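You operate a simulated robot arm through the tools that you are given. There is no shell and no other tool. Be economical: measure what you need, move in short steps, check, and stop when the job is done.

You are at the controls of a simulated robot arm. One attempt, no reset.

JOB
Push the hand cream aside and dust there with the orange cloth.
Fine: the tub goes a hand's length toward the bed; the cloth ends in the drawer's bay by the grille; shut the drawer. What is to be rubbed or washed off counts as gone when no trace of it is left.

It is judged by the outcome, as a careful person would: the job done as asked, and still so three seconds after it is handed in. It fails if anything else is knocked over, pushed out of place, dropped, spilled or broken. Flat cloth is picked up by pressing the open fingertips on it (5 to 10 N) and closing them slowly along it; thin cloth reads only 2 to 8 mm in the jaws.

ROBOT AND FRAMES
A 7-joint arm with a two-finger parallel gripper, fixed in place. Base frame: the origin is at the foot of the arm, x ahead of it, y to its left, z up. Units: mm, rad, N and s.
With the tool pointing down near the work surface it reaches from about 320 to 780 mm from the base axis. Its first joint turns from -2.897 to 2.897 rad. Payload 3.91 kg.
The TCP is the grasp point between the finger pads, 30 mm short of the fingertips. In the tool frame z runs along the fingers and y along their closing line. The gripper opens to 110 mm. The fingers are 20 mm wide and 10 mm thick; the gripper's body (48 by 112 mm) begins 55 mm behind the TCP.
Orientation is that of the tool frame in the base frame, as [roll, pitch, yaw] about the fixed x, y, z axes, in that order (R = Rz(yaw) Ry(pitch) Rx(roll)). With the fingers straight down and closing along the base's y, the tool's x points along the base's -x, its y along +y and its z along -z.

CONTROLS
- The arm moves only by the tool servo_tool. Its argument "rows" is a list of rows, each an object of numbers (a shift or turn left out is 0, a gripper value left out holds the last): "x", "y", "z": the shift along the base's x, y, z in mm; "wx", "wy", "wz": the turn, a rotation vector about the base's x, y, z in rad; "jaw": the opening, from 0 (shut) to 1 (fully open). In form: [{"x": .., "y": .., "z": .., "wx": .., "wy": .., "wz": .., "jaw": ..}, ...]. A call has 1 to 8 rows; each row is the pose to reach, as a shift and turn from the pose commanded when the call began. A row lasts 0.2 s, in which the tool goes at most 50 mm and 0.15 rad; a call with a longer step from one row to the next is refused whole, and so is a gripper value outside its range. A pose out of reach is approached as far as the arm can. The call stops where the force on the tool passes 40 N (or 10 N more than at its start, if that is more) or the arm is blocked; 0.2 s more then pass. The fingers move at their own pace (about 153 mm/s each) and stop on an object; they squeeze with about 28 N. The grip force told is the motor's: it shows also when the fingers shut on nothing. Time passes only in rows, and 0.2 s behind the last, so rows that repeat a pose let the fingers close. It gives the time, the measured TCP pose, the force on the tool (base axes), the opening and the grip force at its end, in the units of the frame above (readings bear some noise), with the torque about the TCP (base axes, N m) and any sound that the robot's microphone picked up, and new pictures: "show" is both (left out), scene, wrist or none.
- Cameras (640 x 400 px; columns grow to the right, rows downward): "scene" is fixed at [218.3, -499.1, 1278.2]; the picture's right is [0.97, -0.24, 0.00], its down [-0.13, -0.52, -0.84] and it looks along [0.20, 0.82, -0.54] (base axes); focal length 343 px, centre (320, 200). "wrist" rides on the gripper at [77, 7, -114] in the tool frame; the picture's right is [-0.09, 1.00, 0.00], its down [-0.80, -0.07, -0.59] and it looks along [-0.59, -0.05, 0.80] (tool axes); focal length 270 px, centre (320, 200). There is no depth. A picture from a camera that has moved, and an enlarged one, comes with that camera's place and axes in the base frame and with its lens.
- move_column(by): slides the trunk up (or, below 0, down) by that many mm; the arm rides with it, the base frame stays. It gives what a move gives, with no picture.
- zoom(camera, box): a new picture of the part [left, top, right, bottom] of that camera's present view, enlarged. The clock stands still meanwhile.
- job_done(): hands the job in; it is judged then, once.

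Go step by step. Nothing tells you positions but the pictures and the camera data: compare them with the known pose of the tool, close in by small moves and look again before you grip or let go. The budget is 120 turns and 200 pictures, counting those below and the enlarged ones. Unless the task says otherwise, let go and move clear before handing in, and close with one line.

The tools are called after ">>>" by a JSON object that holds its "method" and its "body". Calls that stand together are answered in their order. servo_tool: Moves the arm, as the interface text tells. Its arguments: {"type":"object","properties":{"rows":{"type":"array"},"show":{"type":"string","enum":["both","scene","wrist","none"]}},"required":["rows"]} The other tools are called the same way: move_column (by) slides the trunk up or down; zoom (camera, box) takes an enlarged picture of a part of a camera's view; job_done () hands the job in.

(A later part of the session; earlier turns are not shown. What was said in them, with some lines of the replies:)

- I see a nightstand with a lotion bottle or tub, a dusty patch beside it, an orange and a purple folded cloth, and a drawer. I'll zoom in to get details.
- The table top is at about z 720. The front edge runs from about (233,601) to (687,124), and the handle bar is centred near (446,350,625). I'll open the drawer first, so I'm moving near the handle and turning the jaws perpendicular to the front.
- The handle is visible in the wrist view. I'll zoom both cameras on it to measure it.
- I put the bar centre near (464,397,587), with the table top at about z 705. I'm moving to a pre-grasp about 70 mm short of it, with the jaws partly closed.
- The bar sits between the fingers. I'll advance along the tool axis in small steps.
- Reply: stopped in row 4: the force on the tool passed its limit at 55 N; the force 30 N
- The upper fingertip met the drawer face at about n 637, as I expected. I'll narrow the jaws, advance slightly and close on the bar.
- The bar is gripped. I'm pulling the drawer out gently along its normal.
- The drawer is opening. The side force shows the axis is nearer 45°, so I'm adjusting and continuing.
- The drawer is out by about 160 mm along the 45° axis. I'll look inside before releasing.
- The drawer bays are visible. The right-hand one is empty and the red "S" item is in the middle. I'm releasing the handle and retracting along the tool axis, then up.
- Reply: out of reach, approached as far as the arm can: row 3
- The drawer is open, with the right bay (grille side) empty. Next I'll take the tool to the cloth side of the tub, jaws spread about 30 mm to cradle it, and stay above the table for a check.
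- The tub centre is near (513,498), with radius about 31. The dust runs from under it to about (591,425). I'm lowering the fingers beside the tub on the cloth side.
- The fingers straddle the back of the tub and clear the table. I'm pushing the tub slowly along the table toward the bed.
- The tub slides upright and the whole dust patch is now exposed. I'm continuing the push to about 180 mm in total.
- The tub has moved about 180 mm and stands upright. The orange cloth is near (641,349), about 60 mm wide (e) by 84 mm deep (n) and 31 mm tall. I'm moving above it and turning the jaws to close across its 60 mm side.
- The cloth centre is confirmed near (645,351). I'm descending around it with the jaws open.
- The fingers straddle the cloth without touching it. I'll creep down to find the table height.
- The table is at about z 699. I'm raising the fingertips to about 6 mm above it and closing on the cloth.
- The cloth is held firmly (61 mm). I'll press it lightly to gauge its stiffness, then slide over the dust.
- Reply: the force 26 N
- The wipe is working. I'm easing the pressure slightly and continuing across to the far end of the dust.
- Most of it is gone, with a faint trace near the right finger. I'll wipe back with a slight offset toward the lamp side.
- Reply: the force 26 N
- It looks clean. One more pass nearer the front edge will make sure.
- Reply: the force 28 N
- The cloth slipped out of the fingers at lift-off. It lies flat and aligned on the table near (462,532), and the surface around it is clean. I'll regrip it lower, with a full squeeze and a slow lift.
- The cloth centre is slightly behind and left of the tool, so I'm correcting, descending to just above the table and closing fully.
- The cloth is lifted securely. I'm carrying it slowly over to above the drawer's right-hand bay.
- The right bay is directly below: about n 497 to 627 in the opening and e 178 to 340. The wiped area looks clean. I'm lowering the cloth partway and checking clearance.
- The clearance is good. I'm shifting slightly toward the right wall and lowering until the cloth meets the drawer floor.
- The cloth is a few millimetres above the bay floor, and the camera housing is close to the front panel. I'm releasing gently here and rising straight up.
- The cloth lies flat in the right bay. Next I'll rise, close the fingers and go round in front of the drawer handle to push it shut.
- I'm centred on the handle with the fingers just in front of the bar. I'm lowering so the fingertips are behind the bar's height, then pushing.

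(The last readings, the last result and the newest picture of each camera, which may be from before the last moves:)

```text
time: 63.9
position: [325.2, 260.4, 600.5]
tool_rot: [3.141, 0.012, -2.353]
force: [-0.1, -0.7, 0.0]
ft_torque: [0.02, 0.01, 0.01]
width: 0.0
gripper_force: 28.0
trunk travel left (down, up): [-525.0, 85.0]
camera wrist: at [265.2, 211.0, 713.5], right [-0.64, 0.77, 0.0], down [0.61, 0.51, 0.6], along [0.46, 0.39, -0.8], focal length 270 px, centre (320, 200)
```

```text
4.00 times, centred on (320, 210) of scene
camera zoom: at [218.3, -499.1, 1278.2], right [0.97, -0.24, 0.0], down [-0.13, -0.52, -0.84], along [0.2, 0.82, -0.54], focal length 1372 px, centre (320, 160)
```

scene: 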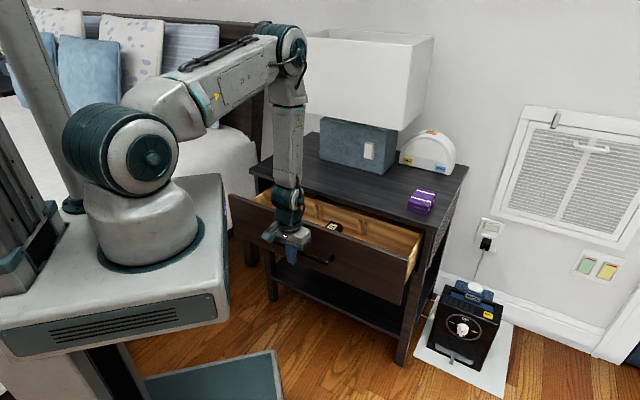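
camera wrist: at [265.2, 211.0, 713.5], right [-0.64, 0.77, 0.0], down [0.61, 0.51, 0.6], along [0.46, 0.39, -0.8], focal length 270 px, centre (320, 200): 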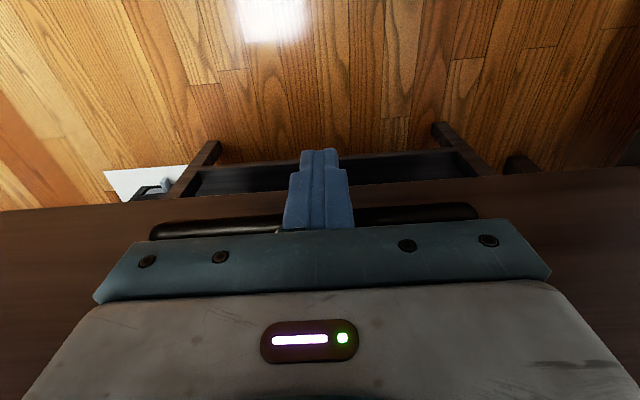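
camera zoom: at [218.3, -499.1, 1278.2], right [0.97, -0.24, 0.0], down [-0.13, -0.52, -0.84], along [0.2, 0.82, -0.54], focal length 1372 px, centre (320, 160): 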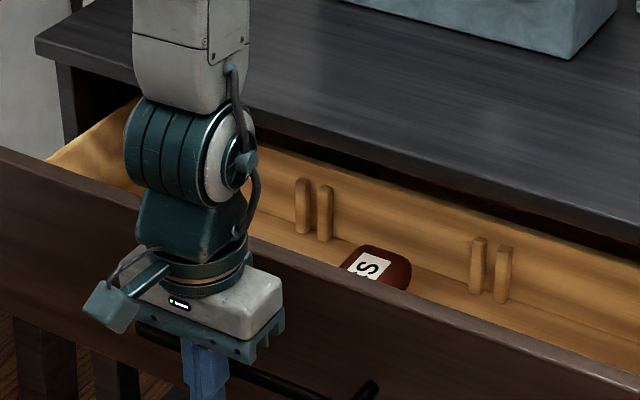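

To keep the hand clear of the table-top edge when the drawer closes, I'll tilt the tool so the wrist leans back, then push the bar.

>>> {"method": "servo_tool", "body": {"rows": [{"x": -4, "y": -4, "wx": 0.09, "wy": -0.09}, {"x": -8, "y": -8, "wx": 0.18, "wy": -0.18}, {"x": -8, "y": -8, "wx": 0.25, "wy": -0.25}, {"x": -8, "y": -8, "wx": 0.25, "wy": -0.25}], "show": "none"}}

>>> {"method": "servo_tool", "body": {"rows": [{"x": 5, "y": 5}, {"x": 12, "y": 12}, {"x": 20, "y": 20}, {"x": 28, "y": 28}, {"x": 36, "y": 36}, {"x": 44, "y": 44}]}}

>>> {"method": "zoom", "body": {"camera": "scene", "box": [240, 160, 400, 260]}}

```text
time: 64.9
position: [315.9, 252.3, 599.9]
tool_rot: [-3.141, 0.366, -2.355]
force: [0.2, -0.1, -0.1]
ft_torque: [0.01, -0.03, -0.02]
width: 0.1
gripper_force: 28.5
trunk travel left (down, up): [-525.0, 85.0]
```

```text
time: 66.3
position: [362.5, 296.6, 600.6]
tool_rot: [-3.14, 0.368, -2.355]
force: [-1.1, 0.7, 0.7]
ft_torque: [0.01, -0.01, -0.01]
width: 0.1
gripper_force: 27.6
trunk travel left (down, up): [-525.0, 85.0]
camera wrist: at [277.8, 222.1, 679.9], right [-0.65, 0.76, 0.03], down [0.43, 0.33, 0.84], along [0.63, 0.56, -0.54], focal length 270 px, centre (320, 200)
```

scene: 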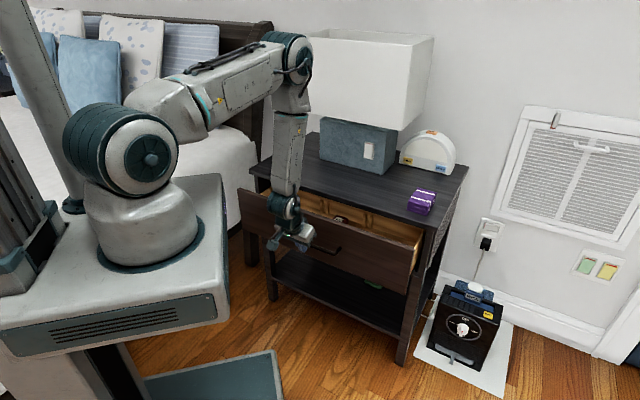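
wrist: 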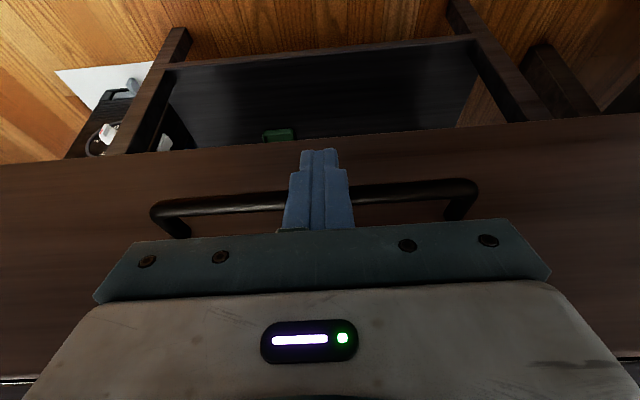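

```text
4.00 times, centred on (320, 210) of scene
camera zoom: at [218.3, -499.1, 1278.2], right [0.97, -0.24, 0.0], down [-0.13, -0.52, -0.84], along [0.2, 0.82, -0.54], focal length 1372 px, centre (320, 160)
```

zoom: 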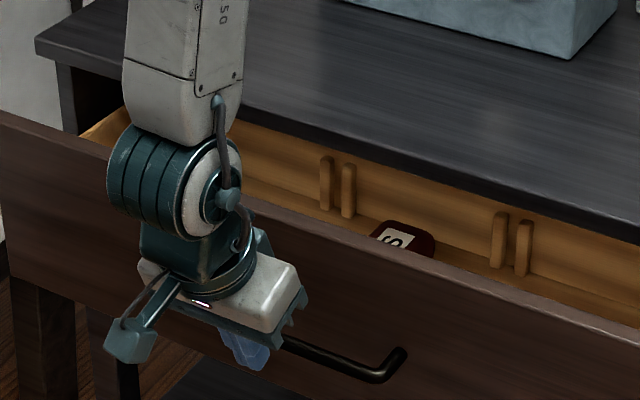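

The drawer is sliding in. Continuing the push.

>>> {"method": "servo_tool", "body": {"rows": [{"x": 9, "y": 9}, {"x": 18, "y": 18}, {"x": 27, "y": 27}, {"x": 36, "y": 36}, {"x": 45, "y": 45}, {"x": 54, "y": 54}, {"x": 62, "y": 62}, {"x": 68, "y": 68}]}}

>>> {"method": "zoom", "body": {"camera": "scene", "box": [260, 150, 420, 250]}}

```text
time: 68.1
position: [429.2, 364.8, 600.4]
tool_rot: [-3.141, 0.366, -2.355]
force: [1.0, 0.4, -0.9]
ft_torque: [-0.02, 0.01, 0.01]
width: 0.3
gripper_force: 28.2
trunk travel left (down, up): [-525.0, 85.0]
camera wrist: at [345.1, 290.2, 680.3], right [-0.65, 0.76, 0.03], down [0.43, 0.33, 0.84], along [0.63, 0.56, -0.54], focal length 270 px, centre (320, 200)
```

scene: 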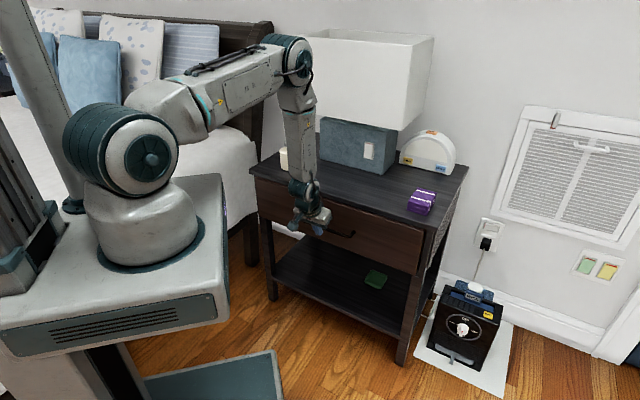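
wrist: 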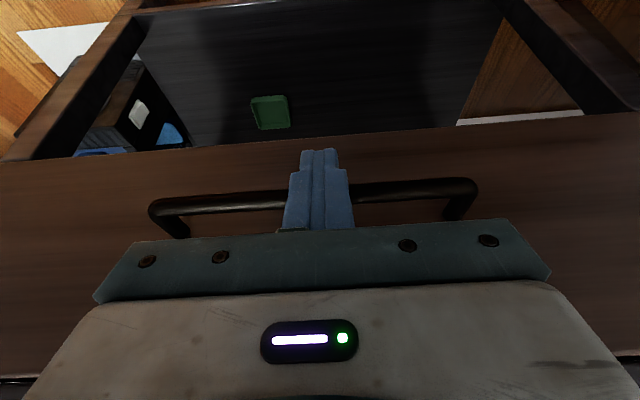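

```text
4.00 times, centred on (340, 200) of scene
camera zoom: at [218.3, -499.1, 1278.2], right [0.97, -0.24, 0.0], down [-0.13, -0.52, -0.84], along [0.2, 0.82, -0.54], focal length 1372 px, centre (240, 200)
```

zoom: 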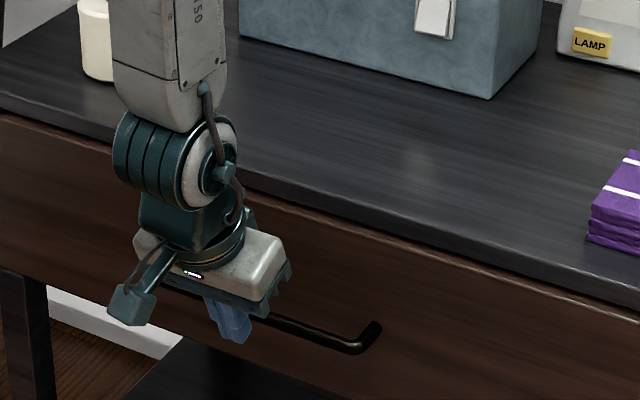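

Nearly closed. Pushing the last bit slowly until it stops.

>>> {"method": "servo_tool", "body": {"rows": [{"x": 4, "y": 4}, {"x": 8, "y": 8}, {"x": 12, "y": 12}, {"x": 15, "y": 15}, {"x": 18, "y": 18}, {"x": 21, "y": 21}, {"x": 24, "y": 24}]}}

>>> {"method": "zoom", "body": {"camera": "scene", "box": [260, 150, 420, 250]}}

```text
time: 69.7
position: [444.7, 380.2, 593.2]
tool_rot: [-3.139, 0.343, -2.354]
force: [-2.4, -1.2, -2.3]
ft_torque: [-0.02, 0.05, -0.04]
width: 0.1
gripper_force: 27.9
trunk travel left (down, up): [-525.0, 85.0]
stopped in row 7: the force on the tool passed its limit at 44 N (the readings are from after the stop); the commanded pose is now the measured one
camera wrist: at [362.4, 308.0, 675.4], right [-0.65, 0.76, 0.03], down [0.44, 0.34, 0.83], along [0.62, 0.55, -0.56], focal length 270 px, centre (320, 200)
```

scene: 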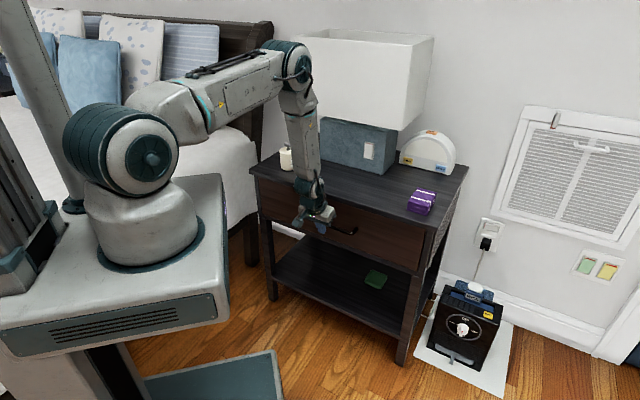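
wrist: 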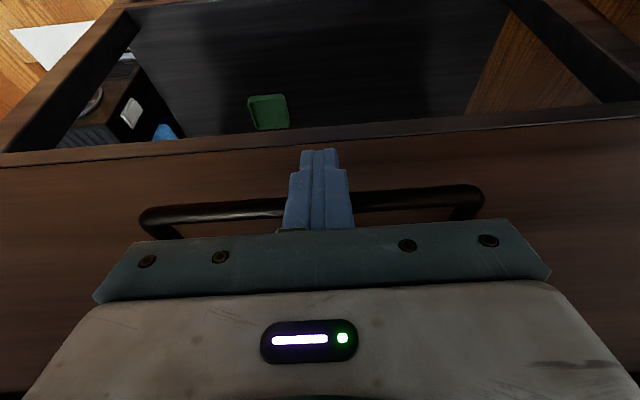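

```text
4.00 times, centred on (340, 200) of scene
camera zoom: at [218.3, -499.1, 1278.2], right [0.97, -0.24, 0.0], down [-0.13, -0.52, -0.84], along [0.2, 0.82, -0.54], focal length 1372 px, centre (240, 200)
```

zoom: 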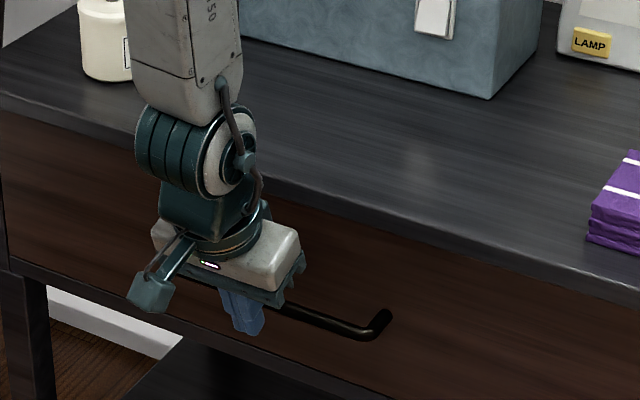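

The drawer stopped against its end and the handle is back at its original closed position. I'm backing off, rising clear and inspecting.

>>> {"method": "servo_tool", "body": {"rows": [{"x": -15, "y": -15}, {"x": -40, "y": -40}, {"x": -60, "y": -60, "z": 20}, {"x": -60, "y": -60, "z": 65}, {"x": -60, "y": -60, "z": 110}, {"x": -60, "y": -60, "z": 155}, {"x": -55, "y": -60, "z": 200}, {"x": -50, "y": -60, "z": 245}]}}

>>> {"method": "zoom", "body": {"camera": "scene", "box": [240, 110, 480, 260]}}

>>> {"method": "zoom", "body": {"camera": "scene", "box": [290, 150, 410, 225]}}

```text
time: 71.5
position: [394.1, 320.6, 838.3]
tool_rot: [-3.141, 0.347, -2.355]
force: [0.1, -0.8, -0.4]
ft_torque: [0.02, -0.01, -0.02]
width: 0.1
gripper_force: 28.0
trunk travel left (down, up): [-525.0, 85.0]
camera wrist: at [311.9, 247.6, 919.8], right [-0.65, 0.76, 0.03], down [0.44, 0.34, 0.83], along [0.62, 0.55, -0.56], focal length 270 px, centre (320, 200)
```

scene: 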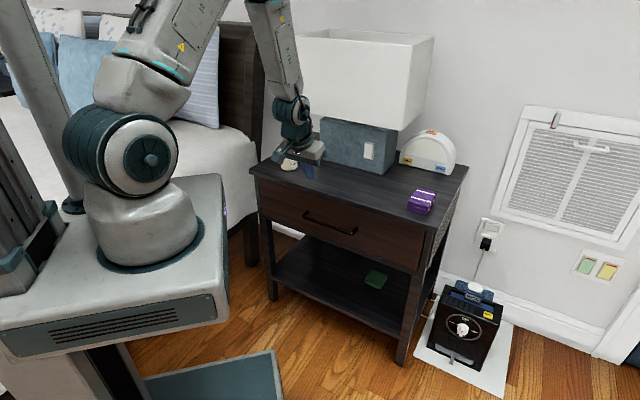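
wrist: 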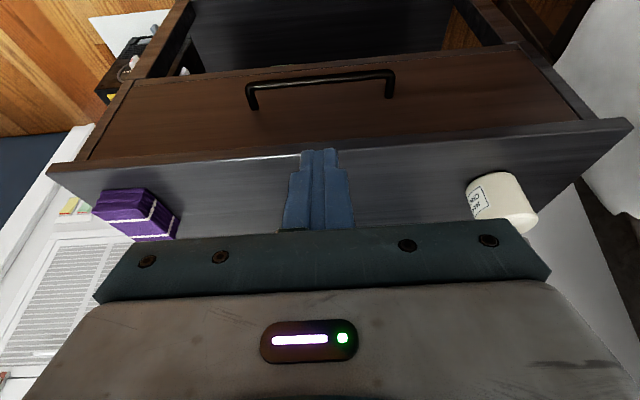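

```text
2.67 times, centred on (360, 185) of scene
camera zoom: at [218.3, -499.1, 1278.2], right [0.97, -0.24, 0.0], down [-0.13, -0.52, -0.84], along [0.2, 0.82, -0.54], focal length 914 px, centre (213, 240)
```

zoom: 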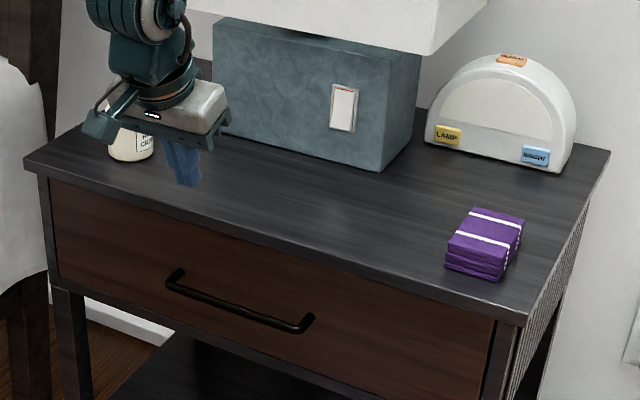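

```text
5.33 times, centred on (350, 188) of scene
camera zoom: at [218.3, -499.1, 1278.2], right [0.97, -0.24, 0.0], down [-0.13, -0.52, -0.84], along [0.2, 0.82, -0.54], focal length 1829 px, centre (160, 267)
```

zoom: 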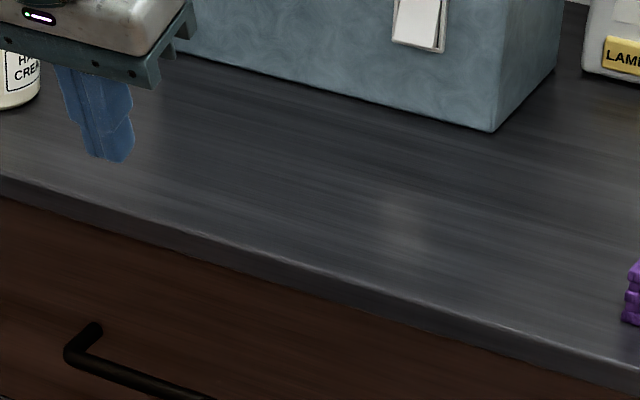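

The drawer is shut and the top looks clean. I'll take one last look from above to confirm no trace of dust remains and the tub is in place.

>>> {"method": "servo_tool", "body": {"rows": [{"x": 10, "y": 5, "z": 25, "wx": -0.09, "wy": 0.09}, {"x": 20, "y": 10, "z": 50, "wx": -0.18, "wy": 0.18}, {"x": 35, "y": 25, "z": 80, "wx": -0.245, "wy": 0.245}, {"x": 55, "y": 40, "z": 110, "wx": -0.245, "wy": 0.245}, {"x": 75, "y": 50, "z": 130, "wx": -0.245, "wy": 0.245}, {"x": 75, "y": 50, "z": 130, "wx": -0.245, "wy": 0.245}]}}

>>> {"method": "zoom", "body": {"camera": "wrist", "box": [200, 20, 560, 245]}}

>>> {"method": "zoom", "body": {"camera": "scene", "box": [260, 130, 420, 230]}}

```text
time: 72.9
position: [471.3, 370.9, 971.9]
tool_rot: [-3.141, 0.0, -2.353]
force: [-0.6, 0.3, 0.6]
ft_torque: [0.01, -0.02, -0.04]
width: 0.0
gripper_force: 28.2
trunk travel left (down, up): [-525.0, 85.0]
camera wrist: at [413.2, 322.8, 1086.6], right [-0.64, 0.77, 0.0], down [0.62, 0.52, 0.59], along [0.46, 0.38, -0.8], focal length 270 px, centre (320, 200)
```

scene: 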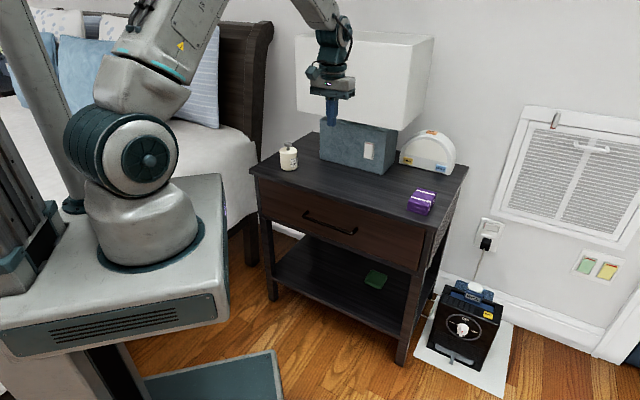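
wrist: 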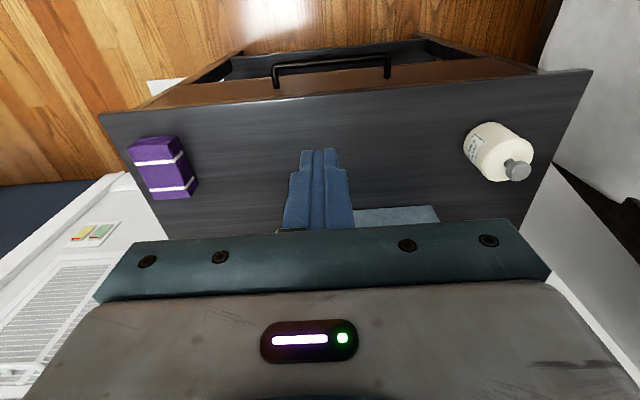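

```text
1.78 times, centred on (380, 132) of wrist
camera zoom: at [413.2, 322.8, 1086.6], right [-0.64, 0.77, 0.0], down [0.62, 0.52, 0.59], along [0.46, 0.38, -0.8], focal length 480 px, centre (213, 320)
```

zoom: 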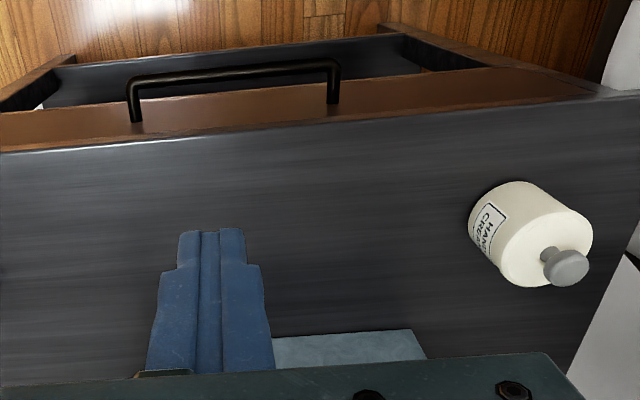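

```text
4.00 times, centred on (340, 180) of scene
camera zoom: at [218.3, -499.1, 1278.2], right [0.97, -0.24, 0.0], down [-0.13, -0.52, -0.84], along [0.2, 0.82, -0.54], focal length 1372 px, centre (240, 280)
```

zoom: 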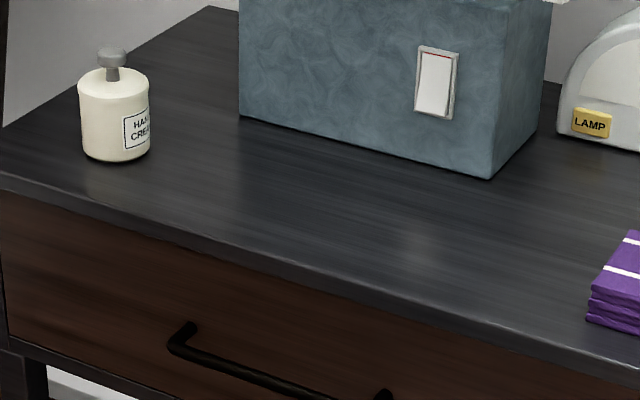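

The surface is clean, the tub stands about 180 mm nearer the bed, and the drawer is shut with the cloth in its grille-side bay. The arm is clear, so I'm handing in.

>>> {"method": "job_done", "body": {}}

```text
The job is handed in.
```

I've handed the job in: the hand cream is pushed about 180 mm toward the bed and still upright, and the patch is dusted with no trace left in the last pictures. The orange cloth lies in the drawer's grille-side bay and the drawer is shut. The cloth slipped from the gripper once after wiping but stayed flat on the table, and I picked it up again.
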